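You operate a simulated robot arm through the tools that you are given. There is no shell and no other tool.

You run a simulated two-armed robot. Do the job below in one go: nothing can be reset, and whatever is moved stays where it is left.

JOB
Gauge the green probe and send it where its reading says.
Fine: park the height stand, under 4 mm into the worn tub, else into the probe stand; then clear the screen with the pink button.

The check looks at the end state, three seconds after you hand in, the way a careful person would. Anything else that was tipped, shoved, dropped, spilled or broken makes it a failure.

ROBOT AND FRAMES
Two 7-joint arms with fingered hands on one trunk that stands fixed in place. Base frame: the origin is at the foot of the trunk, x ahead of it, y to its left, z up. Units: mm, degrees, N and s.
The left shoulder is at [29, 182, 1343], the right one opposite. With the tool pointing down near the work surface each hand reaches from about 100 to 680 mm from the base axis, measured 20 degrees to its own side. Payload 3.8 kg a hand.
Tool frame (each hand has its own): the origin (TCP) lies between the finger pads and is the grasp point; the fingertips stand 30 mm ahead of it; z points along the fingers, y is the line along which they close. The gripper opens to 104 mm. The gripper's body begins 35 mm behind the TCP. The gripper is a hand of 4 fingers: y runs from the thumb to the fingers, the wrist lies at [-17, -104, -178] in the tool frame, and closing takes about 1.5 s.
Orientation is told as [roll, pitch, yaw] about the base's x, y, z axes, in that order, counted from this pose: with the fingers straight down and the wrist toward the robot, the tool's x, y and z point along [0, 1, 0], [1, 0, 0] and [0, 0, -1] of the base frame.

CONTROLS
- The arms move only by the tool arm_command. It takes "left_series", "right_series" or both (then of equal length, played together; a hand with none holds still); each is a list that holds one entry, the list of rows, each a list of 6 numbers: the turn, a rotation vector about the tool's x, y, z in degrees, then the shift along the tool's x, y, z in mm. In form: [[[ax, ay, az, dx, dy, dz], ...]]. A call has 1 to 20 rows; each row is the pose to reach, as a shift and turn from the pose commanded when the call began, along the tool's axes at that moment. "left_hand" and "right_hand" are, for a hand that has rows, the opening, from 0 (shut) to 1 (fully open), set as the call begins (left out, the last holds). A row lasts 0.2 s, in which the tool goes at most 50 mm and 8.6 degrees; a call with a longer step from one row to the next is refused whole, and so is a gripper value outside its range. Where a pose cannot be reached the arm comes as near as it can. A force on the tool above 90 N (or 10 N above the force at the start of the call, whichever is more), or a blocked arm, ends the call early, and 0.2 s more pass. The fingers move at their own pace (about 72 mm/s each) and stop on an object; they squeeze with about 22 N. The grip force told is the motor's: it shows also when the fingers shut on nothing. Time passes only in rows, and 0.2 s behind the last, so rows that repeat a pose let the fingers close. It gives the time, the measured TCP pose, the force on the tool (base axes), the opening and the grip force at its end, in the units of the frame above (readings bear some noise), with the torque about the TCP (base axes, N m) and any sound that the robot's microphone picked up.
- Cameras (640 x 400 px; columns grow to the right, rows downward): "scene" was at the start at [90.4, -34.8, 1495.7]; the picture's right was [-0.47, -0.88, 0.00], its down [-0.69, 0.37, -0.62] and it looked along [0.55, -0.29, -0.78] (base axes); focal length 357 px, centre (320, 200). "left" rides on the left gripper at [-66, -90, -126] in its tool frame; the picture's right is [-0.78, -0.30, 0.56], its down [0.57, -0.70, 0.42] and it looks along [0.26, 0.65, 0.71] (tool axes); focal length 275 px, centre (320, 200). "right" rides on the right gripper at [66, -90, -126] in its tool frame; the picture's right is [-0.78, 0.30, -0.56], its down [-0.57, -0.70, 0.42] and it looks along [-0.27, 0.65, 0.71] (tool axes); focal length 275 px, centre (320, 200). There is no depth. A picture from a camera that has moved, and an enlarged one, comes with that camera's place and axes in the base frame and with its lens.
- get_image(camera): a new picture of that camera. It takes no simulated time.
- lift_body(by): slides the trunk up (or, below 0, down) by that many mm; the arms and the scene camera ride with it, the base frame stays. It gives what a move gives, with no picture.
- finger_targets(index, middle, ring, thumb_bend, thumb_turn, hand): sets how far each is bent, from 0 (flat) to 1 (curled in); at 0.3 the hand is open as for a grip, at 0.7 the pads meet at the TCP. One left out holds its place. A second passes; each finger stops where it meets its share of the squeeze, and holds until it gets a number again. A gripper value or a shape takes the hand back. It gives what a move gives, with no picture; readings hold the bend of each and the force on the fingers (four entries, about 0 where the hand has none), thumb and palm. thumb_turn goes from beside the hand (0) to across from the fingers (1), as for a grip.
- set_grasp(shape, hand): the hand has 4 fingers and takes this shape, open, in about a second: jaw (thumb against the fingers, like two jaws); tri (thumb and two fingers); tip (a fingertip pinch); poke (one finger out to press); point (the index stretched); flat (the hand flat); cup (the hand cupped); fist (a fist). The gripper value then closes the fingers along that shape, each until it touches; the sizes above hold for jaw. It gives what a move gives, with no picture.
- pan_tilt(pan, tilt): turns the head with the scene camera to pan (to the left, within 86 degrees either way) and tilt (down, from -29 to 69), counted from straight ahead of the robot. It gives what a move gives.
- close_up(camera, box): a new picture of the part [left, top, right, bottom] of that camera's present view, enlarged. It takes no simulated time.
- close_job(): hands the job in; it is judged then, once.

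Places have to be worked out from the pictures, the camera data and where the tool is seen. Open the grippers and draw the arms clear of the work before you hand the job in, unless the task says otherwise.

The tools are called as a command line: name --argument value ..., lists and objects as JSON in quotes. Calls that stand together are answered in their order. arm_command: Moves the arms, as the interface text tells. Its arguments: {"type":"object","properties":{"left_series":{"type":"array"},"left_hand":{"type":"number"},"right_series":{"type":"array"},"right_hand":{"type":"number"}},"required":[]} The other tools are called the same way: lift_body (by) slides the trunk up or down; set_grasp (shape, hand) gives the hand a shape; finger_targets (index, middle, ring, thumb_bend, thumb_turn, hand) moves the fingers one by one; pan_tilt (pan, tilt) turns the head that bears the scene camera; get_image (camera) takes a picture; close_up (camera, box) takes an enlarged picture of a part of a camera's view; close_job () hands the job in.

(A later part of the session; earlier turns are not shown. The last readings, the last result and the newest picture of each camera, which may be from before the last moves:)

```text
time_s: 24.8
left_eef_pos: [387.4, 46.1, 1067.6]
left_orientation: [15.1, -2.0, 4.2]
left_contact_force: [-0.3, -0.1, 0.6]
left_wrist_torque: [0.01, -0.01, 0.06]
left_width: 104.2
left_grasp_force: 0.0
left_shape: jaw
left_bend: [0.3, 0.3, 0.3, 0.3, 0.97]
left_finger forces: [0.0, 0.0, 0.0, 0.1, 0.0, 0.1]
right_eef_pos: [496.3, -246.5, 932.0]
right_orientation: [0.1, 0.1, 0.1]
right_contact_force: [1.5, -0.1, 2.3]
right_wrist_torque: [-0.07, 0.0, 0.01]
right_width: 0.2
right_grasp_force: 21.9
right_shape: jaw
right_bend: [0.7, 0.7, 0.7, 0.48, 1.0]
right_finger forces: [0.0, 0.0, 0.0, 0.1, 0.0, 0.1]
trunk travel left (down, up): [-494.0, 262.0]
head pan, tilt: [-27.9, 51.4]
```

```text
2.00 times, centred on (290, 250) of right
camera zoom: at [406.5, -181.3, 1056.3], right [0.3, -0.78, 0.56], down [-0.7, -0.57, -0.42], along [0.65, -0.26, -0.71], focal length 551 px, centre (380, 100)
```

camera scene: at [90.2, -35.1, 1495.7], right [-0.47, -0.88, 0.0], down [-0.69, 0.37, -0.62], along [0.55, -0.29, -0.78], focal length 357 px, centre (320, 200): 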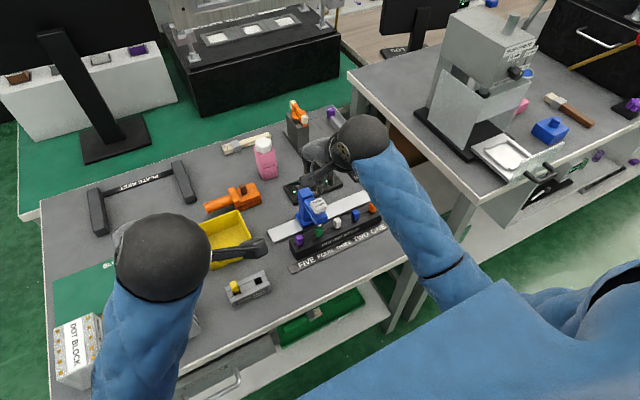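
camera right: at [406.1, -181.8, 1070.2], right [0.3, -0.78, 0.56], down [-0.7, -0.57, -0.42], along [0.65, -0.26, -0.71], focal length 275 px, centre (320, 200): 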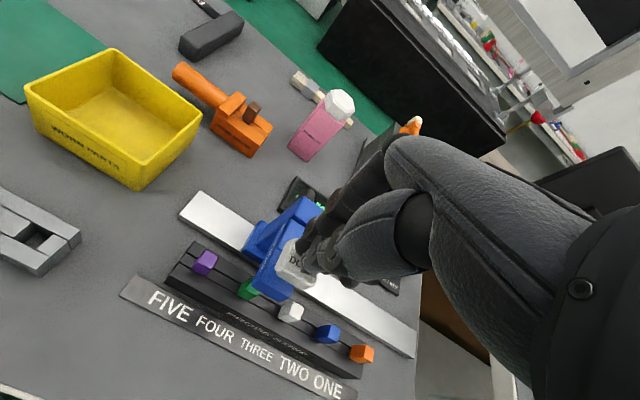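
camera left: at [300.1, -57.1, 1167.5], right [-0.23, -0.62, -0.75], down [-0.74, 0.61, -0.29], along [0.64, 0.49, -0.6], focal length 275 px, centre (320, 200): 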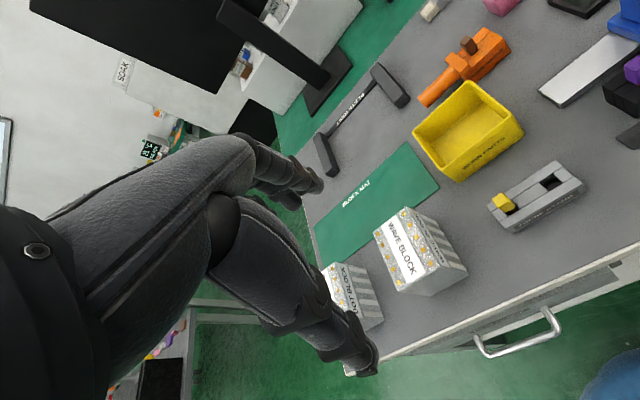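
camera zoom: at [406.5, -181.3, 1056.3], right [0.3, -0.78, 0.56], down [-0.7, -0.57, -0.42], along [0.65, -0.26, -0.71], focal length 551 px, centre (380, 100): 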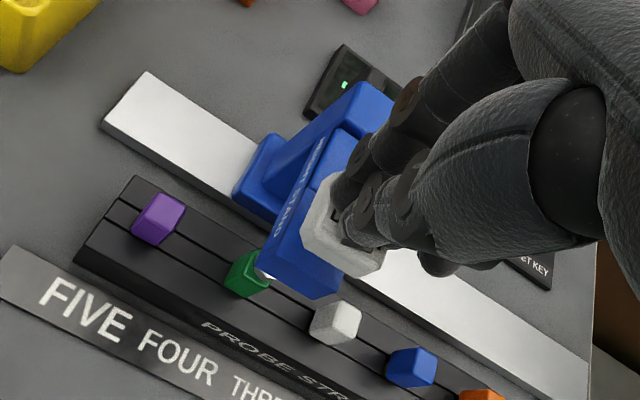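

The cap is moving down with a light spring (2.3 N), and the tip is approaching the green probe's top. I press further, 10 mm more.

arm_command --right_series '[[[0, 0, 0, 0, 0, 2], [0, 0, 0, 0, 0, 4], [0, 0, 0, 0, 0, 6], [0, 0, 0, 0, 0, 8], [0, 0, 0, 0, 0, 10], [0, 0, 0, 0, 0, 10]]]'

close_up --camera "scene" --box '[270, 130, 400, 250]'

close_up --camera "right" --box '[160, 150, 420, 350]'

```text
time_s: 26.2
left_eef_pos: [385.5, 47.0, 1068.5]
left_orientation: [15.0, -2.1, 4.2]
left_contact_force: [-0.8, 0.8, -0.5]
left_wrist_torque: [0.0, 0.01, 0.0]
left_width: 103.8
left_grasp_force: 0.0
left_shape: jaw
left_bend: [0.3, 0.3, 0.3, 0.3, 0.97]
left_finger forces: [0.1, 0.1, 0.0, 0.0, 0.0, 0.0]
right_eef_pos: [496.1, -246.9, 924.6]
right_orientation: [0.0, -0.5, 0.0]
right_contact_force: [-1.3, -0.2, 23.0]
right_wrist_torque: [-0.03, 0.07, 0.0]
right_width: 0.0
right_grasp_force: 21.7
right_shape: jaw
right_bend: [0.7, 0.7, 0.7, 0.48, 1.0]
right_finger forces: [0.0, 0.0, 0.1, 0.1, 0.1, 0.1]
trunk travel left (down, up): [-494.0, 262.0]
head pan, tilt: [-27.9, 51.4]
heard: click
```

```text
3.33 times, centred on (335, 190) of scene
camera zoom: at [88.2, -33.9, 1496.1], right [-0.47, -0.88, 0.0], down [-0.69, 0.36, -0.63], along [0.55, -0.29, -0.78], focal length 1191 px, centre (270, 233)
```

zoom: 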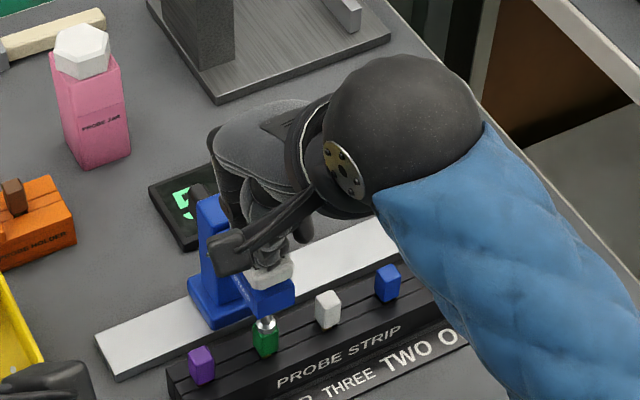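

```text
2.00 times, centred on (290, 250) of right
camera zoom: at [405.9, -181.2, 1048.9], right [0.29, -0.78, 0.56], down [-0.7, -0.57, -0.43], along [0.65, -0.26, -0.71], focal length 551 px, centre (380, 100)
```

zoom: 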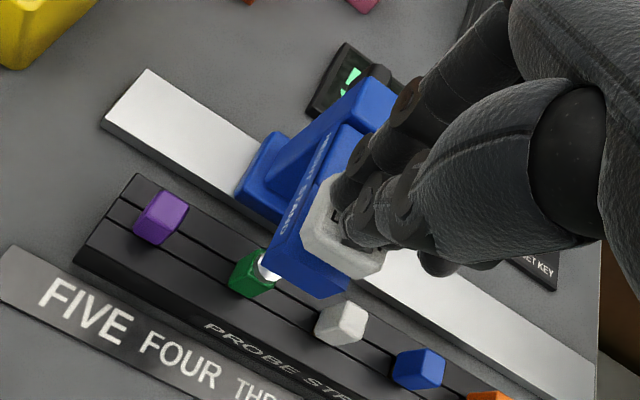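

A click was heard at 23 N and the display now shows a number starting with "5". I lift straight off the cap and look at the display, which should hold its reading.

arm_command --right_series '[[[0, 0, 0, 0, 0, -6], [0, 0, 0, 0, 0, -14], [0, 0, 0, 0, 0, -26], [0, 0, 0, 0, 0, -50], [0, 0, 0, 0, 0, -80], [0, 0, 0, -30, -20, -100], [0, 0, 0, -70, -40, -110], [0, 0, 0, -110, -60, -110], [0, 0, 0, -150, -80, -110], [0, 0, 0, -190, -100, -110], [0, 0, 0, -190, -100, -110]]]'

close_up --camera "scene" --box '[260, 150, 400, 260]'

get_image --camera "right"

```text
time_s: 28.6
left_eef_pos: [387.5, 46.8, 1066.6]
left_orientation: [15.0, -2.0, 4.1]
left_contact_force: [0.6, 0.5, 0.0]
left_wrist_torque: [0.0, 0.0, 0.0]
left_width: 103.7
left_grasp_force: 0.0
left_shape: jaw
left_bend: [0.3, 0.3, 0.3, 0.3, 0.97]
left_finger forces: [0.1, 0.0, 0.1, 0.1, 0.0, 0.0]
right_eef_pos: [397.5, -438.1, 1032.0]
right_orientation: [0.0, -0.1, 0.1]
right_contact_force: [0.3, 0.2, -0.1]
right_wrist_torque: [0.01, -0.01, 0.0]
right_width: 0.1
right_grasp_force: 21.5
right_shape: jaw
right_bend: [0.7, 0.7, 0.7, 0.48, 1.0]
right_finger forces: [0.1, 0.0, 0.1, 0.0, 0.0, 0.0]
trunk travel left (down, up): [-494.0, 262.0]
head pan, tilt: [-27.9, 51.4]
```

```text
3.64 times, centred on (330, 205) of scene
camera zoom: at [91.1, -34.1, 1495.7], right [-0.47, -0.88, 0.0], down [-0.69, 0.36, -0.62], along [0.55, -0.29, -0.78], focal length 1299 px, centre (284, 182)
```

zoom: 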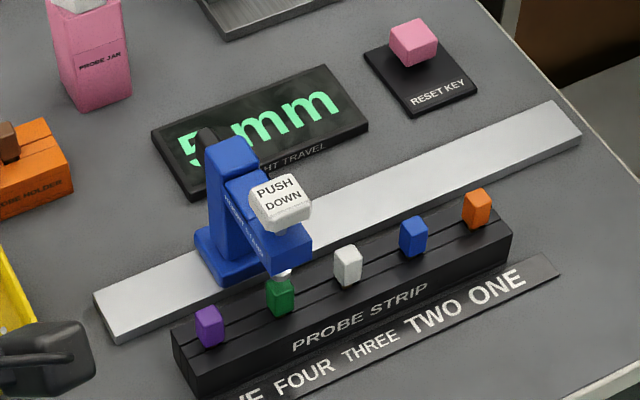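

```text
taken
camera right: at [307.8, -371.3, 1156.6], right [0.3, -0.78, 0.56], down [-0.7, -0.57, -0.42], along [0.65, -0.26, -0.71], focal length 275 px, centre (320, 200)
```

right: 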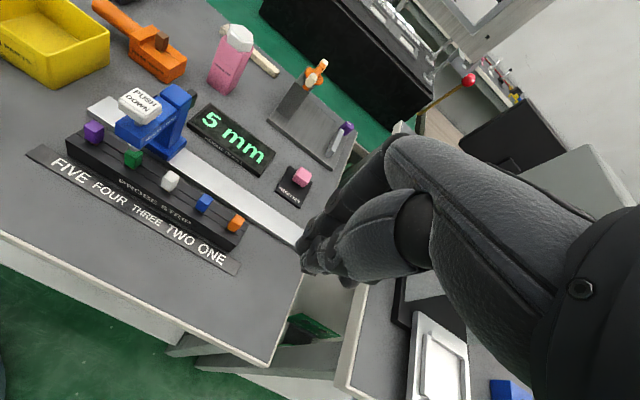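

I enlarge the latched reading to be sure of it.

close_up --camera "right" --box '[170, 90, 290, 190]'

close_up --camera "right" --box '[60, 70, 220, 190]'

close_up --camera "left" --box '[460, 140, 640, 260]'

```text
4.00 times, centred on (230, 140) of right
camera zoom: at [307.8, -371.3, 1156.6], right [0.3, -0.78, 0.56], down [-0.7, -0.57, -0.42], along [0.65, -0.26, -0.71], focal length 1101 px, centre (680, 440)
```

zoom: 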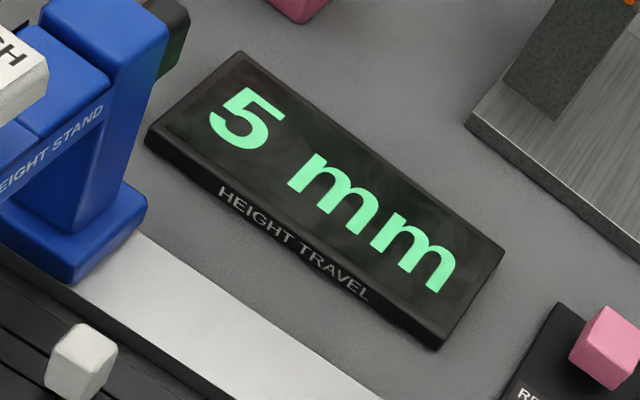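

```text
3.33 times, centred on (140, 130) of right
camera zoom: at [307.8, -371.3, 1156.6], right [0.3, -0.78, 0.56], down [-0.7, -0.57, -0.42], along [0.65, -0.26, -0.71], focal length 918 px, centre (920, 433)
```

zoom: 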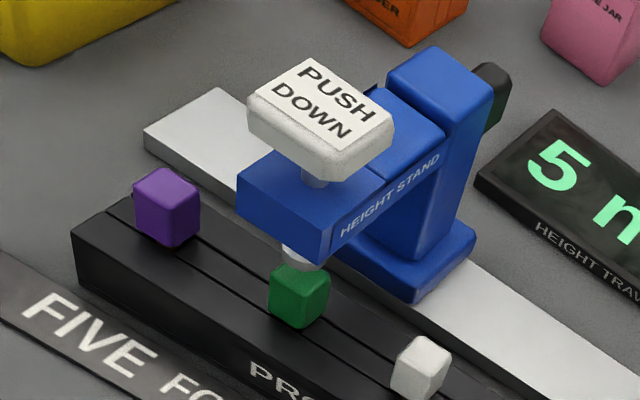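

```text
3.33 times, centred on (550, 200) of left
camera zoom: at [300.4, -56.7, 1167.4], right [-0.23, -0.62, -0.75], down [-0.74, 0.61, -0.29], along [0.64, 0.49, -0.6], focal length 918 px, centre (-447, 200)
```

zoom: 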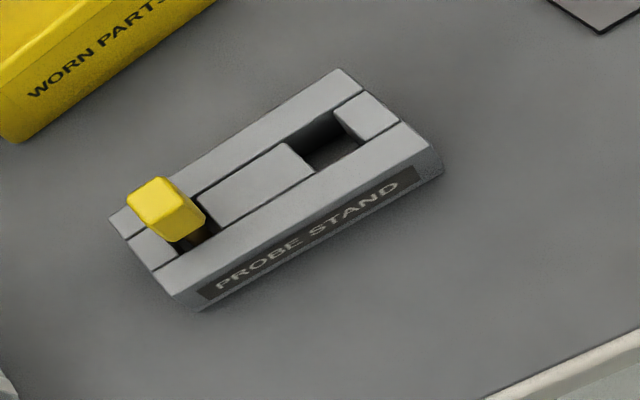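

The reading is clearly 5 mm, which is not under 4, so the green probe belongs in the probe stand's empty slot. First I go back over the tower (yaw −90°, hand open) to park the height stand at its original end of the rail.

arm_command --right_series '[[[0, 0, 7.5, 16, 14, 0], [0, 0, 15, 32, 29, 0], [0, 0, 22.5, 48, 43, 0], [0, 0, 30, 64, 57, 0], [0, 0, 37.5, 80, 72, 0], [0, 0, 45, 96, 86, 0], [0, 0, 52.5, 112, 100, 0], [0, 0, 60, 128, 115, 0], [0, 0, 67.5, 144, 129, 0], [0, 0, 75, 160, 143, 0], [0, 0, 82.5, 176, 158, 0], [0, 0, 90, 191, 172, 0], [0, 0, 90, 191, 172, 0]]]' --right_hand 1.0

get_image --camera "right"

```text
time_s: 31.4
left_eef_pos: [388.4, 46.4, 1068.1]
left_orientation: [15.2, -2.1, 4.2]
left_contact_force: [-0.1, -0.6, 0.9]
left_wrist_torque: [-0.01, 0.02, 0.02]
left_width: 104.1
left_grasp_force: 0.0
left_shape: jaw
left_bend: [0.3, 0.3, 0.3, 0.3, 0.97]
left_finger forces: [0.0, 0.0, 0.0, 0.0, 0.0, 0.0]
right_eef_pos: [567.8, -245.5, 1030.6]
right_orientation: [-0.1, 0.0, -90.0]
right_contact_force: [0.8, -0.6, -0.3]
right_wrist_torque: [0.01, 0.01, 0.0]
right_width: 103.6
right_grasp_force: 0.0
right_shape: jaw
right_bend: [0.3, 0.3, 0.3, 0.3, 0.97]
right_finger forces: [0.0, 0.0, 0.1, 0.1, 0.0, 0.0]
trunk travel left (down, up): [-494.0, 262.0]
head pan, tilt: [-27.9, 51.4]
```

```text
taken
camera right: at [633.6, -156.5, 1155.9], right [-0.78, -0.3, 0.56], down [-0.57, 0.7, -0.42], along [-0.27, -0.65, -0.71], focal length 275 px, centre (320, 200)
```

right: 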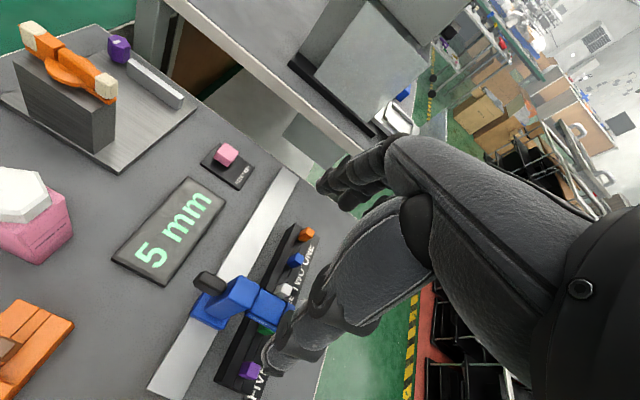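

The hand is above the tower just as when I released it, and the display still reads 5 mm. I lower around the tower and close on it.

arm_command --right_series '[[[0, 0, 0, 1, 0, 30], [0, 0, 0, 1.5, 0.5, 60], [0, 0, 0, 1.5, 1, 90], [0, 0, 0, 1.5, 1, 118], [0, 0, 0, 1.5, 1, 138], [0, 0, 0, 1.5, 1, 150], [0, 0, 0, 1.5, 1, 150]]]'

arm_command --right_series '[[[0, 0, 0, 0, 0, 0], [0, 0, 0, 0, 0, 0], [0, 0, 0, 0, 0, 0], [0, 0, 0, 0, 0, 0], [0, 0, 0, 0, 0, 0], [0, 0, 0, 0, 0, 0], [0, 0, 0, 0, 0, 0], [0, 0, 0, 0, 0, 0]]]' --right_hand 0.0

get_image --camera "right"

```text
time_s: 33.0
left_eef_pos: [386.3, 45.5, 1066.1]
left_orientation: [15.2, -2.0, 4.1]
left_contact_force: [-0.5, -0.1, -0.7]
left_wrist_torque: [0.02, -0.01, 0.01]
left_width: 103.8
left_grasp_force: 0.1
left_shape: jaw
left_bend: [0.3, 0.3, 0.3, 0.3, 0.97]
left_finger forces: [0.1, 0.0, 0.0, 0.0, 0.1, 0.0]
right_eef_pos: [569.5, -247.7, 880.1]
right_orientation: [0.1, 0.0, -89.8]
right_contact_force: [-0.2, 0.4, 0.7]
right_wrist_torque: [-0.01, -0.03, -0.02]
right_width: 103.7
right_grasp_force: 0.1
right_shape: jaw
right_bend: [0.3, 0.3, 0.3, 0.3, 0.97]
right_finger forces: [0.1, 0.0, 0.0, 0.0, 0.0, 0.0]
trunk travel left (down, up): [-494.0, 262.0]
head pan, tilt: [-27.9, 51.4]
```

```text
time_s: 34.8
left_eef_pos: [388.3, 46.3, 1065.6]
left_orientation: [15.2, -2.0, 4.2]
left_contact_force: [-0.4, 0.3, -0.2]
left_wrist_torque: [0.0, -0.02, 0.02]
left_width: 104.0
left_grasp_force: 0.0
left_shape: jaw
left_bend: [0.3, 0.3, 0.3, 0.3, 0.97]
left_finger forces: [0.0, 0.0, 0.1, 0.0, 0.0, 0.0]
right_eef_pos: [570.6, -247.4, 881.1]
right_orientation: [-0.1, 0.0, -89.9]
right_contact_force: [1.0, -1.2, -2.5]
right_wrist_torque: [-0.02, -0.02, 0.08]
right_width: 23.4
right_grasp_force: 22.3
right_shape: jaw
right_bend: [0.74, 0.55, 0.53, 0.74, 1.0]
right_finger forces: [11.0, 6.2, 2.8, 0.1, 19.0, 0.0]
trunk travel left (down, up): [-494.0, 262.0]
head pan, tilt: [-27.9, 51.4]
```

```text
taken
camera right: at [635.7, -157.5, 1005.9], right [-0.77, -0.3, 0.56], down [-0.57, 0.7, -0.42], along [-0.26, -0.65, -0.71], focal length 275 px, centre (320, 200)
```

right: 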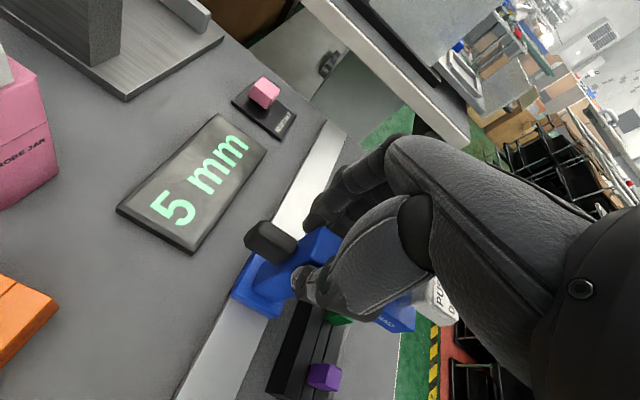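

Gripped again at the same spot. I slide the stand back along −y by 225 mm first, then the remaining bit with force checks.

arm_command --right_series '[[[0, 0, 0, 0, 7, 0], [0, 0, 0, 0, 19, 0], [0, 0, 0, 0, 32, 0], [0, 0, 0, 0, 45, 0], [0, 0, 0, 0, 58, 0], [0, 0, 0, 0, 71, 0], [0, 0, 0, 0, 84, 0], [0, 0, 0, 0, 97, 0], [0, 0, 0, 0, 110, 0], [0, 0, 0, 0, 123, 0], [0, 0, 0, 0, 136, 0], [0, 0, 0, 0, 149, 0], [0, 0, 0, 0, 162, 0], [0, 0, 0, 0, 175, 0], [0, 0, 0, 0, 188, 0], [0, 0, 0, 0, 201, 0], [0, 0, 0, 0, 213, 0], [0, 0, 0, 0, 221, 0], [0, 0, 0, 0, 225, 0], [0, 0, 0, 0, 225, 0]]]'

arm_command --right_series '[[[0, 0, 0, 0, 4, 0], [0, 0, 0, 0, 8, 0], [0, 0, 0, 0, 12, 0], [0, 0, 0, 0, 15, 0], [0, 0, 0, 0, 15, 0]]]'

get_image --camera "right"

close_up --camera "scene" --box '[340, 100, 480, 210]'

```text
time_s: 39.0
left_eef_pos: [386.3, 45.8, 1066.8]
left_orientation: [15.1, -2.0, 4.2]
left_contact_force: [0.3, 0.7, 0.1]
left_wrist_torque: [-0.01, -0.04, -0.03]
left_width: 104.1
left_grasp_force: 0.1
left_shape: jaw
left_bend: [0.3, 0.3, 0.3, 0.3, 0.97]
left_finger forces: [0.0, 0.1, 0.1, 0.0, 0.1, 0.0]
right_eef_pos: [570.2, -472.5, 882.0]
right_orientation: [-0.2, 0.0, -89.9]
right_contact_force: [-3.6, 0.0, -2.8]
right_wrist_torque: [0.02, 0.05, 0.06]
right_width: 23.5
right_grasp_force: 21.7
right_shape: jaw
right_bend: [0.74, 0.56, 0.53, 0.74, 1.0]
right_finger forces: [11.2, 6.3, 2.9, 0.0, 21.3, 0.0]
trunk travel left (down, up): [-494.0, 262.0]
head pan, tilt: [-27.9, 51.4]
```

```text
time_s: 40.2
left_eef_pos: [385.8, 46.0, 1067.0]
left_orientation: [15.0, -1.9, 4.2]
left_contact_force: [0.4, 0.5, 0.5]
left_wrist_torque: [0.01, 0.0, 0.0]
left_width: 104.0
left_grasp_force: 0.0
left_shape: jaw
left_bend: [0.3, 0.3, 0.3, 0.3, 0.97]
left_finger forces: [0.1, 0.0, 0.0, 0.0, 0.1, 0.0]
right_eef_pos: [569.6, -487.8, 880.2]
right_orientation: [0.1, 0.0, -89.9]
right_contact_force: [-3.8, -0.6, -1.5]
right_wrist_torque: [0.0, 0.07, 0.03]
right_width: 23.4
right_grasp_force: 22.1
right_shape: jaw
right_bend: [0.74, 0.56, 0.53, 0.74, 1.0]
right_finger forces: [11.5, 6.7, 3.4, 0.0, 20.7, 0.0]
trunk travel left (down, up): [-494.0, 262.0]
head pan, tilt: [-27.9, 51.4]
```

```text
taken
camera right: at [636.1, -397.6, 1005.9], right [-0.78, -0.3, 0.56], down [-0.57, 0.7, -0.42], along [-0.26, -0.65, -0.71], focal length 275 px, centre (320, 200)
```

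right: 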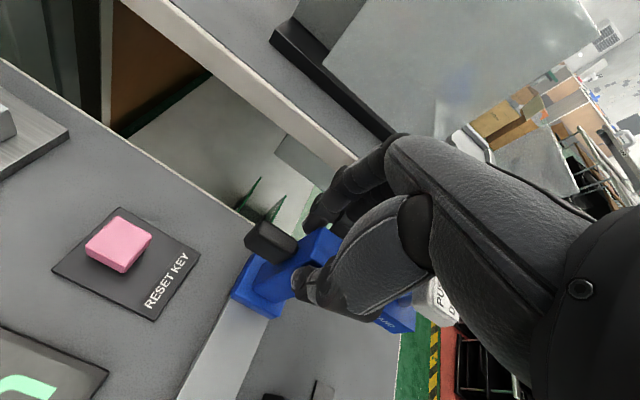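

```text
3.64 times, centred on (410, 155) of scene
camera zoom: at [90.3, -35.0, 1495.7], right [-0.47, -0.88, 0.0], down [-0.69, 0.37, -0.62], along [0.55, -0.29, -0.78], focal length 1299 px, centre (-7, 364)
```

zoom: 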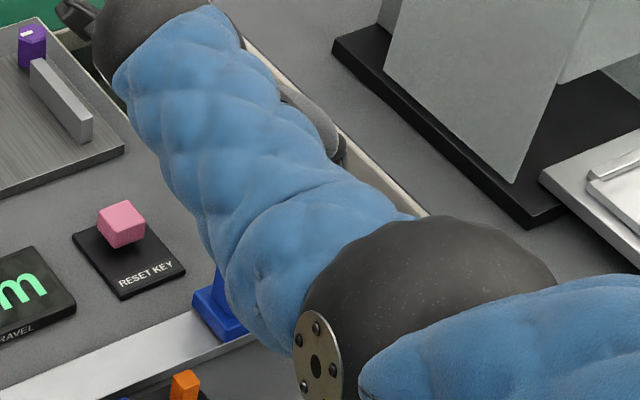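

The stand is about 1.5–2 mm short of where it was parked at the start (camera y −397.6 versus −399.1). I nudge it 2 mm more and watch the force.

arm_command --right_series '[[[0, 0, 0, 0, 1, 0], [0, 0, 0, 0, 2, 0], [0, 0, 0, 0, 2, 0]]]'

get_image --camera "right"

close_up --camera "scene" --box '[340, 100, 480, 210]'

```text
time_s: 41.0
left_eef_pos: [387.6, 46.9, 1066.0]
left_orientation: [15.1, -2.1, 4.3]
left_contact_force: [-0.7, -0.1, 0.5]
left_wrist_torque: [0.01, -0.02, 0.03]
left_width: 104.0
left_grasp_force: 0.0
left_shape: jaw
left_bend: [0.3, 0.3, 0.3, 0.3, 0.97]
left_finger forces: [0.0, 0.1, 0.0, 0.1, 0.0, 0.1]
right_eef_pos: [569.7, -488.8, 881.0]
right_orientation: [0.0, 0.0, -90.0]
right_contact_force: [-3.5, 2.7, -3.2]
right_wrist_torque: [0.05, 0.08, 0.06]
right_width: 23.2
right_grasp_force: 22.1
right_shape: jaw
right_bend: [0.74, 0.56, 0.53, 0.74, 1.0]
right_finger forces: [10.7, 5.9, 2.8, 0.0, 22.0, 0.1]
trunk travel left (down, up): [-494.0, 262.0]
head pan, tilt: [-27.9, 51.4]
```

```text
taken
camera right: at [636.1, -398.7, 1006.1], right [-0.77, -0.3, 0.56], down [-0.57, 0.7, -0.42], along [-0.26, -0.65, -0.71], focal length 275 px, centre (320, 200)
```

right: 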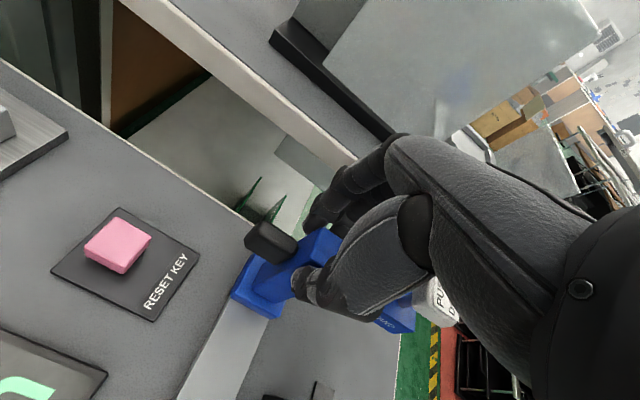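

```text
3.64 times, centred on (410, 155) of scene
camera zoom: at [90.3, -34.5, 1495.7], right [-0.47, -0.88, 0.0], down [-0.69, 0.37, -0.62], along [0.55, -0.29, -0.78], focal length 1299 px, centre (-7, 364)
```

zoom: 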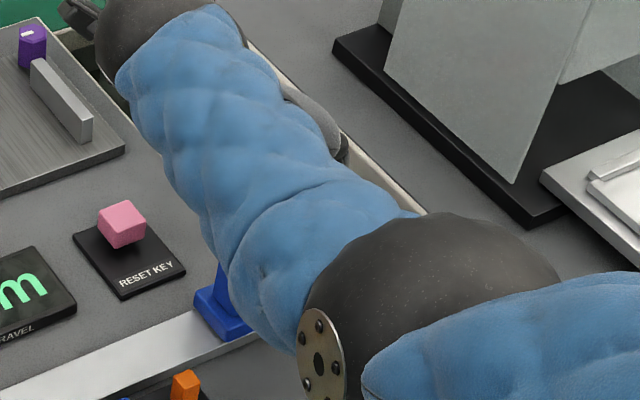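

The stand is back at its initial place (a light 2.7 N stop force, camera pose matching the start). I open the hand and lift straight up.

arm_command --right_series '[[[0, 0, 0, 0, 0, 0], [0, 0, 0, 0, 0, 0], [0, 0, 0, 0, 0, 0], [0, 0, 0, 0, 0, 0], [0, 0, 0, 0, 0, 0], [0, 0, 0, 0, 0, 0], [0, 0, 0, 0, 0, 0], [0, 0, 0, 0, 0, -10], [0, 0, 0, 0, 0, -30], [0, 0, 0, 0, 0, -60], [0, 0, 0, 0, 0, -100], [0, 0, 0, 0, 0, -140], [0, 0, 0, 0, 0, -150], [0, 0, 0, 0, 0, -150]]]' --right_hand 1.0

get_image --camera "right"

get_image --camera "scene"

```text
time_s: 44.0
left_eef_pos: [387.4, 46.3, 1066.4]
left_orientation: [15.2, -2.1, 4.2]
left_contact_force: [0.1, 0.6, 0.1]
left_wrist_torque: [0.0, 0.02, -0.02]
left_width: 103.7
left_grasp_force: 0.2
left_shape: jaw
left_bend: [0.3, 0.3, 0.3, 0.3, 0.97]
left_finger forces: [0.1, 0.1, 0.0, 0.0, 0.0, 0.1]
right_eef_pos: [570.4, -487.7, 1031.3]
right_orientation: [-0.1, 0.0, -89.9]
right_contact_force: [-0.2, -0.1, -0.1]
right_wrist_torque: [0.0, 0.01, 0.01]
right_width: 103.8
right_grasp_force: 0.1
right_shape: jaw
right_bend: [0.3, 0.3, 0.3, 0.3, 0.97]
right_finger forces: [0.0, 0.0, 0.1, 0.1, 0.1, 0.1]
trunk travel left (down, up): [-494.0, 262.0]
head pan, tilt: [-27.9, 51.4]
```

```text
taken
camera right: at [636.7, -399.6, 1156.5], right [-0.78, -0.3, 0.56], down [-0.57, 0.7, -0.42], along [-0.26, -0.65, -0.71], focal length 275 px, centre (320, 200)
```

right: 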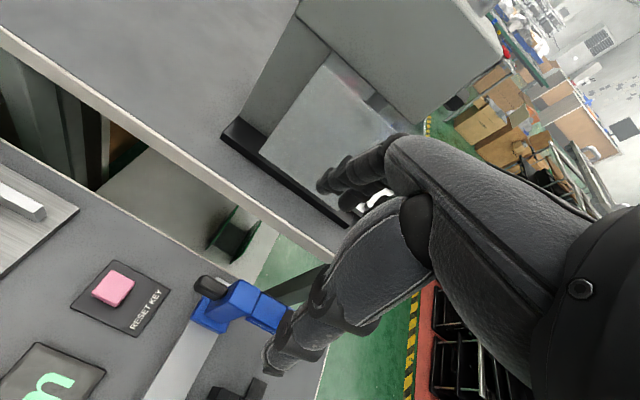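

```text
taken
camera scene: at [90.5, -34.7, 1495.7], right [-0.47, -0.88, 0.0], down [-0.69, 0.37, -0.62], along [0.55, -0.29, -0.78], focal length 357 px, centre (320, 200)
```

scene: 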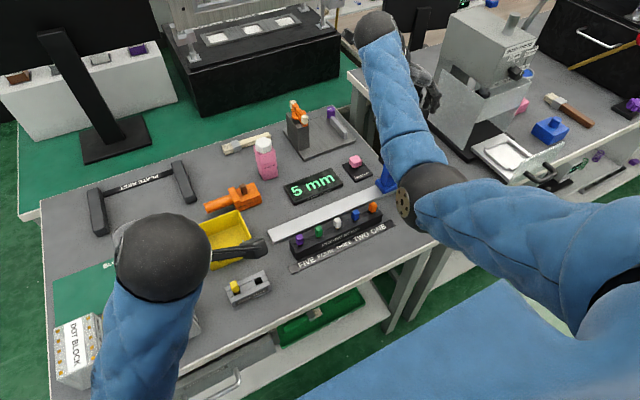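

The stand is parked, the display still holds 5 mm. I now move the left arm 150 mm out to the left for room, and bring the right hand (yaw 0) above the area between the green probe and the probe stand to measure both.

arm_command --right_series '[[[0, 0, -7, -13, -22, 1], [0, 0, -14, -26, -44, 3], [0, 0, -21, -39, -66, 5], [0, 0, -28, -52, -89, 6], [0, 0, -35, -65, -111, 8], [0, 0, -42, -78, -133, 9], [0, 0, -49, -92, -155, 11], [0, 0, -56, -105, -177, 12], [0, 0, -63, -118, -199, 14], [0, 0, -70, -131, -222, 15], [0, 0, -77, -144, -244, 17], [0, 0, -84, -157, -266, 18], [0, 0, -90, -170, -288, 20], [0, 0, -90, -170, -288, 20]]]' --left_series '[[[0, 0, 0, 11, 0, 0], [0, 0, 0, 22, 0, 0], [0, 0, 0, 33, 0, 0], [0, 0, 0, 45, 0, 0], [0, 0, 0, 57, 0, 0], [0, 0, 0, 69, 0, 0], [0, 0, 0, 81, 0, 0], [0, 0, 0, 93, 0, 0], [0, 0, 0, 105, 0, 0], [0, 0, 0, 117, 0, 0], [0, 0, 0, 129, 0, 0], [0, 0, 0, 140, 0, 0], [0, 0, 0, 150, 0, 0], [0, 0, 0, 150, 0, 0]]]'

get_image --camera "right"

get_image --camera "scene"

get_image --camera "left"

```text
time_s: 47.2
left_eef_pos: [374.1, 190.0, 1105.8]
left_orientation: [14.9, -1.8, 4.2]
left_contact_force: [-0.5, 0.0, -0.7]
left_wrist_torque: [0.02, -0.05, 0.02]
left_width: 103.7
left_grasp_force: 0.1
left_shape: jaw
left_bend: [0.3, 0.3, 0.3, 0.3, 0.97]
left_finger forces: [0.0, 0.1, 0.0, 0.0, 0.1, 0.0]
right_eef_pos: [408.9, -226.8, 1017.1]
right_orientation: [-4.3, -1.5, -0.3]
right_contact_force: [-0.1, 0.2, 0.4]
right_wrist_torque: [-0.03, 0.04, -0.01]
right_width: 103.9
right_grasp_force: 0.1
right_shape: jaw
right_bend: [0.3, 0.3, 0.3, 0.3, 0.97]
right_finger forces: [0.0, 0.1, 0.0, 0.0, 0.0, 0.0]
trunk travel left (down, up): [-494.0, 262.0]
head pan, tilt: [-27.9, 51.4]
stopped in row 14 (right hand): the arm was blocked; the commanded pose is now the measured one
```

```text
taken
camera right: at [315.6, -152.2, 1135.9], right [0.28, -0.73, 0.62], down [-0.69, -0.6, -0.4], along [0.66, -0.32, -0.68], focal length 275 px, centre (320, 200)
```

right: 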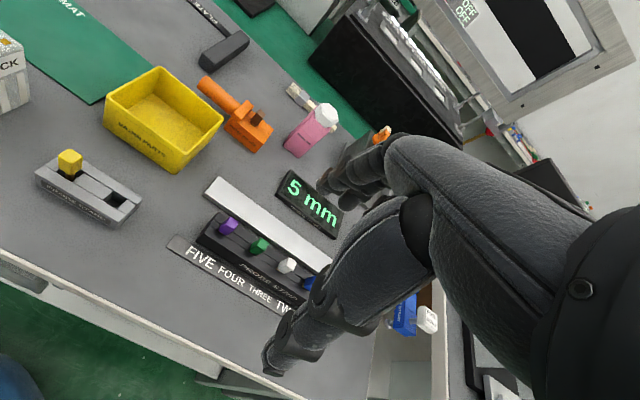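

```text
taken
camera scene: at [90.2, -34.6, 1495.7], right [-0.47, -0.88, 0.0], down [-0.69, 0.37, -0.62], along [0.55, -0.29, -0.78], focal length 357 px, centre (320, 200)
```

scene: 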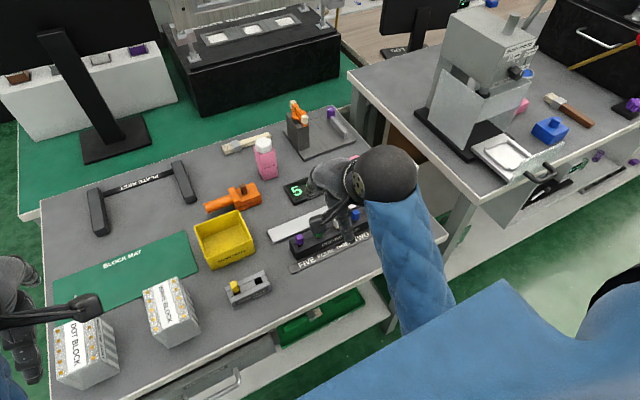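

```text
taken
camera left: at [287.1, 87.4, 1207.1], right [-0.23, -0.62, -0.75], down [-0.74, 0.61, -0.29], along [0.64, 0.49, -0.6], focal length 275 px, centre (320, 200)
```

left: 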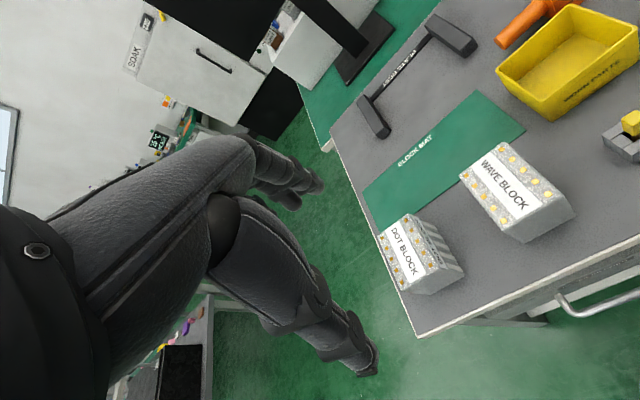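

The right arm hit a fold limit (hand too close to the shoulder at that height), stopping with a small tilt and no contact; nothing was touched. The current view is useful, so I enlarge the probe stand and the green probe before correcting the pose.

close_up --camera "right" --box '[20, 130, 160, 240]'

close_up --camera "right" --box '[190, 190, 310, 290]'

close_up --camera "scene" --box '[210, 260, 290, 310]'

```text
3.64 times, centred on (90, 185) of right
camera zoom: at [315.6, -152.2, 1135.9], right [0.28, -0.73, 0.62], down [-0.69, -0.6, -0.4], along [0.66, -0.32, -0.68], focal length 1001 px, centre (1156, 254)
```

zoom: 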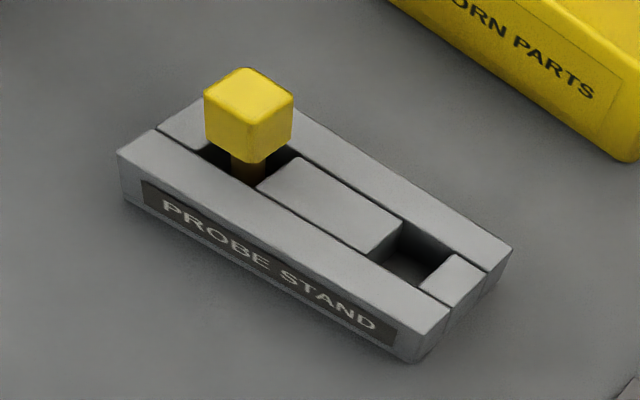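

```text
4.00 times, centred on (250, 240) of right
camera zoom: at [315.6, -152.2, 1135.9], right [0.28, -0.73, 0.62], down [-0.69, -0.6, -0.4], along [0.66, -0.32, -0.68], focal length 1101 px, centre (600, 40)
```

zoom: 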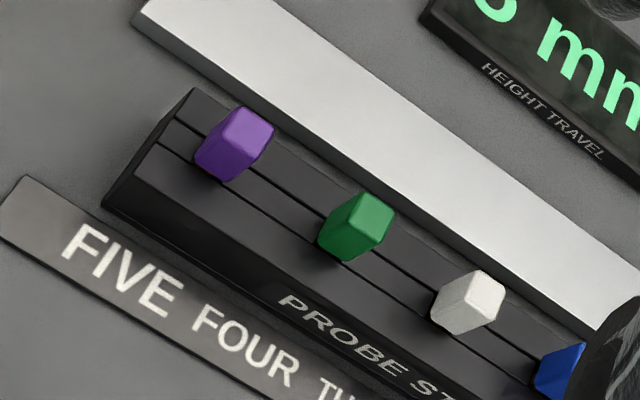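

```text
8.00 times, centred on (250, 285) of scene
camera zoom: at [90.2, -34.6, 1495.7], right [-0.47, -0.88, 0.0], down [-0.69, 0.37, -0.62], along [0.55, -0.29, -0.78], focal length 2858 px, centre (880, -480)
```

zoom: 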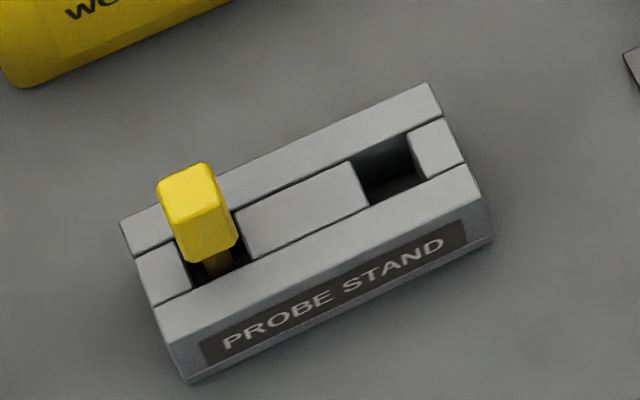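

From these views the empty slot is near (465,-78) with the stand top ≈766, the yellow neighbour stands at y≈-28, and caps sit at about z 787–807 on the strip. I restore the hand's upright orientation and move to hover above the green probe.

arm_command --right_series '[[[0.3, 0.9, -0.1, -2, 18, 20], [0.6, 1.7, -0.1, -5, 36, 45], [0.9, 2.6, -0.2, -7, 54, 70], [1.2, 3.4, -0.2, -10, 72, 95], [1.5, 4.3, -0.3, -12, 90, 120], [1.5, 4.3, -0.3, -12, 90, 120]]]' --right_hand 1.0

get_image --camera "right"

close_up --camera "scene" --box '[260, 140, 420, 270]'

```text
time_s: 48.6
left_eef_pos: [374.1, 190.9, 1106.1]
left_orientation: [14.8, -2.0, 4.2]
left_contact_force: [-0.4, 0.1, 0.3]
left_wrist_torque: [-0.04, 0.02, 0.01]
left_width: 103.9
left_grasp_force: 0.1
left_shape: jaw
left_bend: [0.3, 0.3, 0.3, 0.3, 0.97]
left_finger forces: [0.0, 0.0, 0.1, 0.0, 0.0, 0.0]
right_eef_pos: [501.7, -246.2, 902.0]
right_orientation: [0.4, 0.0, 0.0]
right_contact_force: [-0.5, 0.2, 0.2]
right_wrist_torque: [0.01, -0.02, 0.0]
right_width: 103.7
right_grasp_force: 0.0
right_shape: jaw
right_bend: [0.3, 0.3, 0.3, 0.3, 0.97]
right_finger forces: [0.0, 0.0, 0.0, 0.0, 0.0, 0.0]
trunk travel left (down, up): [-494.0, 262.0]
head pan, tilt: [-27.9, 51.4]
```

```text
taken
camera right: at [411.5, -181.8, 1027.3], right [0.3, -0.78, 0.55], down [-0.7, -0.57, -0.43], along [0.65, -0.26, -0.72], focal length 275 px, centre (320, 200)
```

right: 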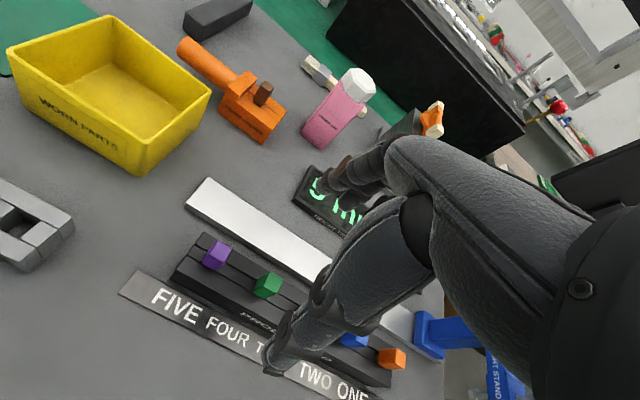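

```text
3.08 times, centred on (340, 205) of scene
camera zoom: at [89.9, -34.5, 1495.8], right [-0.47, -0.88, 0.0], down [-0.69, 0.37, -0.62], along [0.55, -0.29, -0.78], focal length 1099 px, centre (258, 185)
```

zoom: 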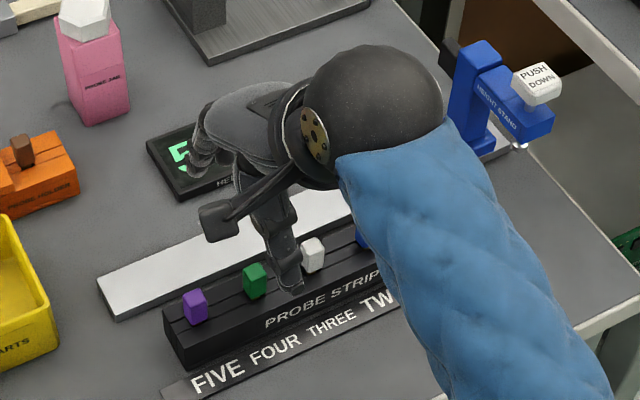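

Hovering above the green probe at (501.7,-246.2,902); the ray through its image lands at (502.5,-249.5). I enlarge the view to judge cap size and fingers' clearance.

close_up --camera "right" --box '[180, 220, 340, 330]'

close_up --camera "right" --box '[250, 120, 450, 280]'

close_up --camera "scene" --box '[295, 160, 345, 240]'

```text
3.64 times, centred on (260, 275) of right
camera zoom: at [411.5, -181.8, 1027.3], right [0.3, -0.78, 0.55], down [-0.7, -0.57, -0.43], along [0.65, -0.26, -0.72], focal length 1001 px, centre (538, -73)
```

zoom: 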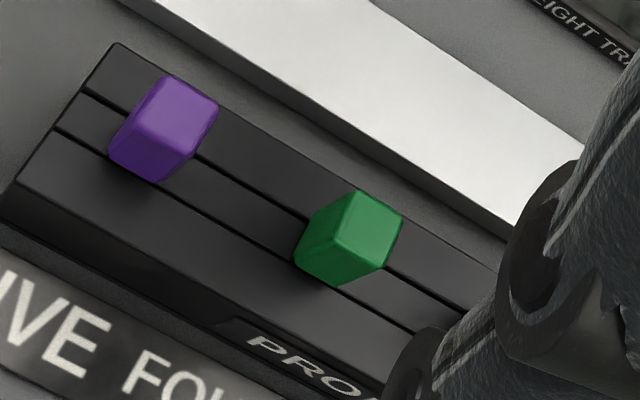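

```text
2.50 times, centred on (350, 200) of right
camera zoom: at [411.5, -181.8, 1027.3], right [0.3, -0.78, 0.55], down [-0.7, -0.57, -0.43], along [0.65, -0.26, -0.72], focal length 688 px, centre (245, 200)
```

zoom: 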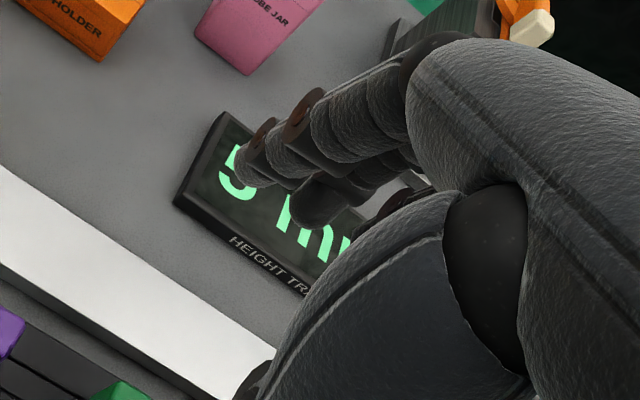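

```text
5.00 times, centred on (320, 200) of scene
camera zoom: at [89.9, -34.5, 1495.8], right [-0.47, -0.88, 0.0], down [-0.69, 0.37, -0.62], along [0.55, -0.29, -0.78], focal length 1786 px, centre (320, 200)
```

zoom: 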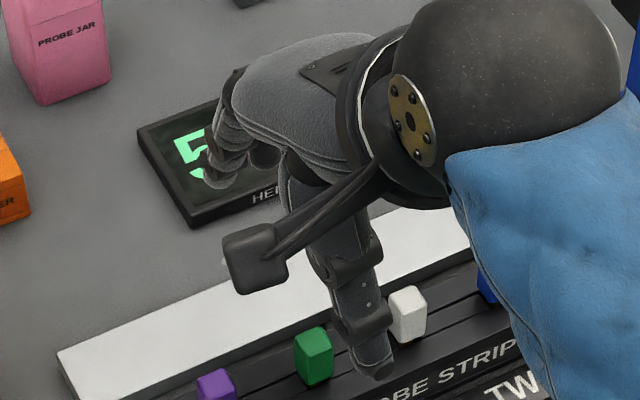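

The cap is roughly 16 mm square, sitting on the strip, and the three-finger row spans about ±26 mm so the neighbours 50 mm away are safe. I lower the open hand around the green cap.

arm_command --right_series '[[[0, -0.4, 0, -1, 0.5, 20], [0, -0.4, 0, -2, 0.8, 40], [0, -0.4, 0, -2.3, 0.8, 58], [0, -0.4, 0, -2.3, 0.8, 70], [0, -0.4, 0, -2.3, 0.8, 79], [0, -0.4, 0, -2.3, 0.8, 79]]]'

get_image --camera "right"

close_up --camera "scene" --box '[270, 170, 370, 260]'

```text
time_s: 50.0
left_eef_pos: [374.1, 190.2, 1106.1]
left_orientation: [15.0, -1.8, 4.2]
left_contact_force: [-0.5, -0.2, 0.0]
left_wrist_torque: [-0.02, -0.02, 0.01]
left_width: 104.0
left_grasp_force: 0.0
left_shape: jaw
left_bend: [0.3, 0.3, 0.3, 0.3, 0.97]
left_finger forces: [0.1, 0.0, 0.0, 0.1, 0.1, 0.0]
right_eef_pos: [503.1, -248.4, 823.5]
right_orientation: [0.1, 0.1, 0.1]
right_contact_force: [-0.1, -0.4, 0.7]
right_wrist_torque: [-0.01, 0.01, -0.04]
right_width: 103.8
right_grasp_force: 0.1
right_shape: jaw
right_bend: [0.3, 0.3, 0.3, 0.3, 0.97]
right_finger forces: [0.1, 0.0, 0.0, 0.0, 0.0, 0.1]
trunk travel left (down, up): [-494.0, 262.0]
head pan, tilt: [-27.9, 51.4]
```

```text
taken
camera right: at [412.4, -182.2, 947.6], right [0.3, -0.78, 0.56], down [-0.7, -0.57, -0.42], along [0.65, -0.26, -0.71], focal length 275 px, centre (320, 200)
```

right: 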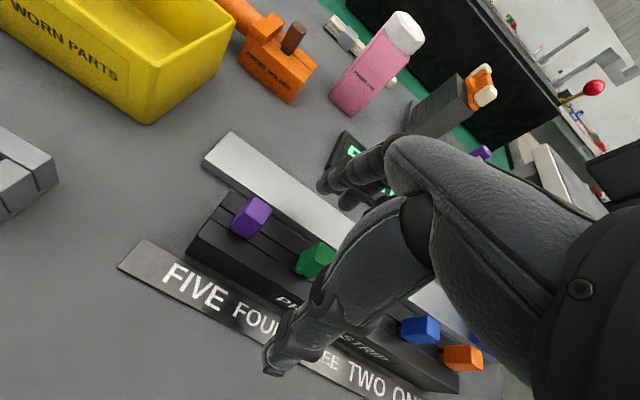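

```text
4.44 times, centred on (320, 215) of scene
camera zoom: at [90.4, -34.6, 1495.7], right [-0.47, -0.88, 0.0], down [-0.69, 0.37, -0.62], along [0.55, -0.29, -0.78], focal length 1588 px, centre (320, 133)
```

zoom: 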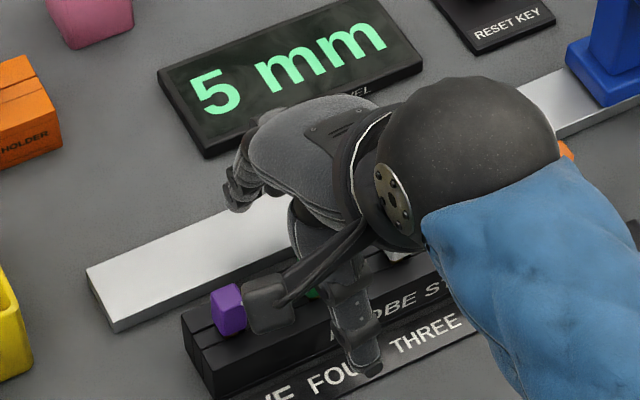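

The green cap is between the thumb (near side) and fingers (far side), no contact so far. I close the hand on it.

arm_command --right_series '[[[0, 0, 0, 0, 0, 0], [0, 0, 0, 0, 0, 0], [0, 0, 0, 0, 0, 0], [0, 0, 0, 0, 0, 0], [0, 0, 0, 0, 0, 0], [0, 0, 0, 0, 0, 0], [0, 0, 0, 0, 0, 0], [0, 0, 0, 0, 0, 0], [0, 0, 0, 0, 0, 0]]]' --right_hand 0.0

get_image --camera "right"

close_up --camera "scene" --box '[270, 170, 370, 260]'

```text
time_s: 52.0
left_eef_pos: [373.7, 189.8, 1105.2]
left_orientation: [14.9, -2.0, 4.2]
left_contact_force: [0.3, 0.6, 0.0]
left_wrist_torque: [0.01, 0.0, 0.0]
left_width: 103.9
left_grasp_force: 0.0
left_shape: jaw
left_bend: [0.3, 0.3, 0.3, 0.3, 0.97]
left_finger forces: [0.0, 0.0, 0.0, 0.0, 0.0, 0.1]
right_eef_pos: [502.1, -247.5, 820.9]
right_orientation: [0.0, 0.2, 0.2]
right_contact_force: [-6.4, 2.7, -2.4]
right_wrist_torque: [0.04, 0.05, 0.04]
right_width: 8.9
right_grasp_force: 22.0
right_shape: jaw
right_bend: [0.71, 0.66, 0.7, 0.74, 1.0]
right_finger forces: [9.6, 7.9, 0.0, 0.0, 19.8, 0.0]
trunk travel left (down, up): [-494.0, 262.0]
head pan, tilt: [-27.9, 51.4]
```

```text
taken
camera right: at [411.7, -181.9, 947.5], right [0.3, -0.78, 0.56], down [-0.7, -0.57, -0.42], along [0.65, -0.26, -0.72], focal length 275 px, centre (320, 200)
```

right: 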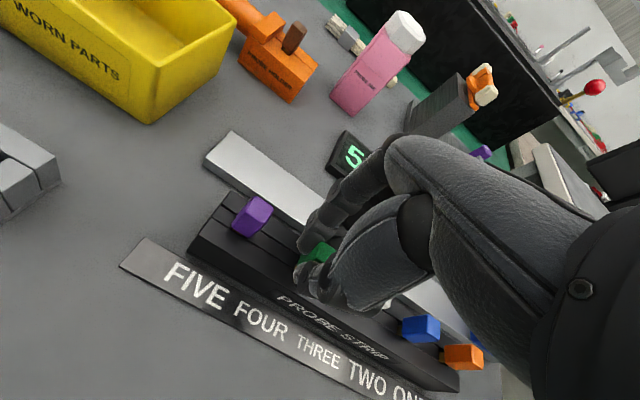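

```text
4.44 times, centred on (320, 215) of scene
camera zoom: at [89.9, -34.4, 1495.7], right [-0.47, -0.88, 0.0], down [-0.69, 0.37, -0.62], along [0.55, -0.29, -0.78], focal length 1588 px, centre (320, 133)
```

zoom: 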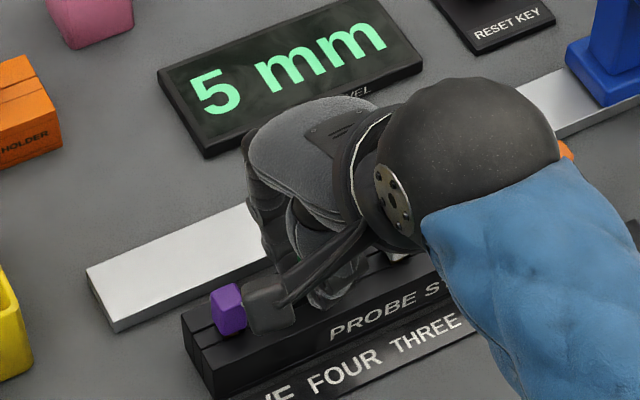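

Index, middle and thumb hold the green cap (about 20 N). I look closely, then lift straight up slowly.

close_up --camera "right" --box '[220, 180, 400, 320]'

arm_command --right_series '[[[0, 0, 0, 0, 0, -3], [0, 0, 0, 0, 0, -7], [0, 0, 0, 0, 0, -12], [0, 0, 0, 0, 0, -18], [0, 0, 0, 0, 0, -25], [0, 0, 0, 0, 0, -25]]]'

close_up --camera "right" --box '[220, 180, 400, 320]'

```text
2.86 times, centred on (310, 250) of right
camera zoom: at [411.7, -181.9, 947.5], right [0.3, -0.78, 0.56], down [-0.7, -0.57, -0.42], along [0.65, -0.26, -0.72], focal length 786 px, centre (349, 57)
```

zoom: 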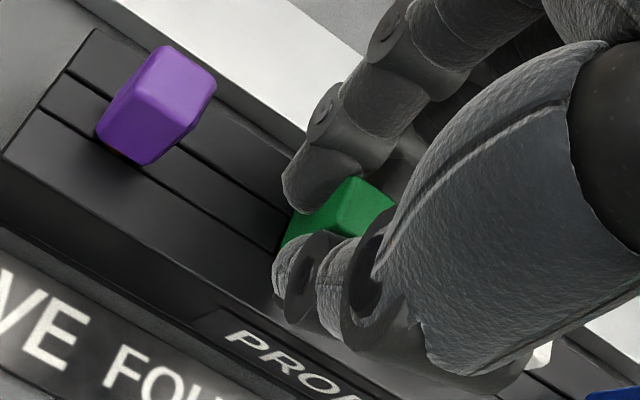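

```text
time_s: 53.4
left_eef_pos: [374.5, 190.5, 1105.2]
left_orientation: [14.9, -1.9, 4.1]
left_contact_force: [0.1, -0.3, -0.8]
left_wrist_torque: [-0.01, -0.03, -0.03]
left_width: 104.1
left_grasp_force: 0.2
left_shape: jaw
left_bend: [0.3, 0.3, 0.3, 0.3, 0.97]
left_finger forces: [0.1, 0.0, 0.0, 0.0, 0.1, 0.0]
right_eef_pos: [502.4, -246.9, 846.6]
right_orientation: [-0.1, 0.1, 0.1]
right_contact_force: [1.2, -0.1, -0.9]
right_wrist_torque: [-0.01, -0.12, -0.03]
right_width: 8.6
right_grasp_force: 22.0
right_shape: jaw
right_bend: [0.71, 0.66, 0.7, 0.76, 1.0]
right_finger forces: [11.5, 9.1, 0.0, 0.0, 17.3, 0.0]
trunk travel left (down, up): [-494.0, 262.0]
head pan, tilt: [-27.9, 51.4]
```

```text
2.86 times, centred on (310, 250) of right
camera zoom: at [412.7, -182.2, 972.9], right [0.3, -0.78, 0.56], down [-0.7, -0.57, -0.42], along [0.65, -0.26, -0.71], focal length 786 px, centre (349, 57)
```

zoom: 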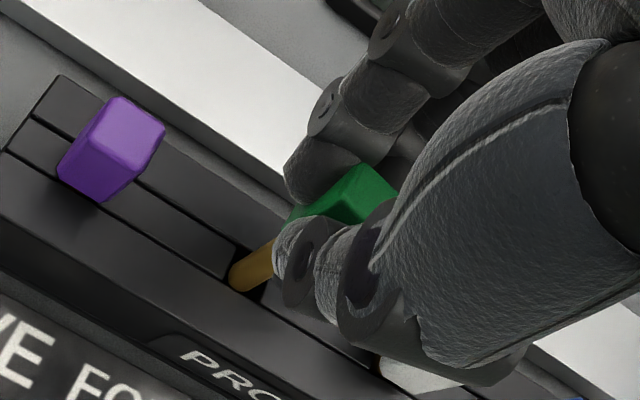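

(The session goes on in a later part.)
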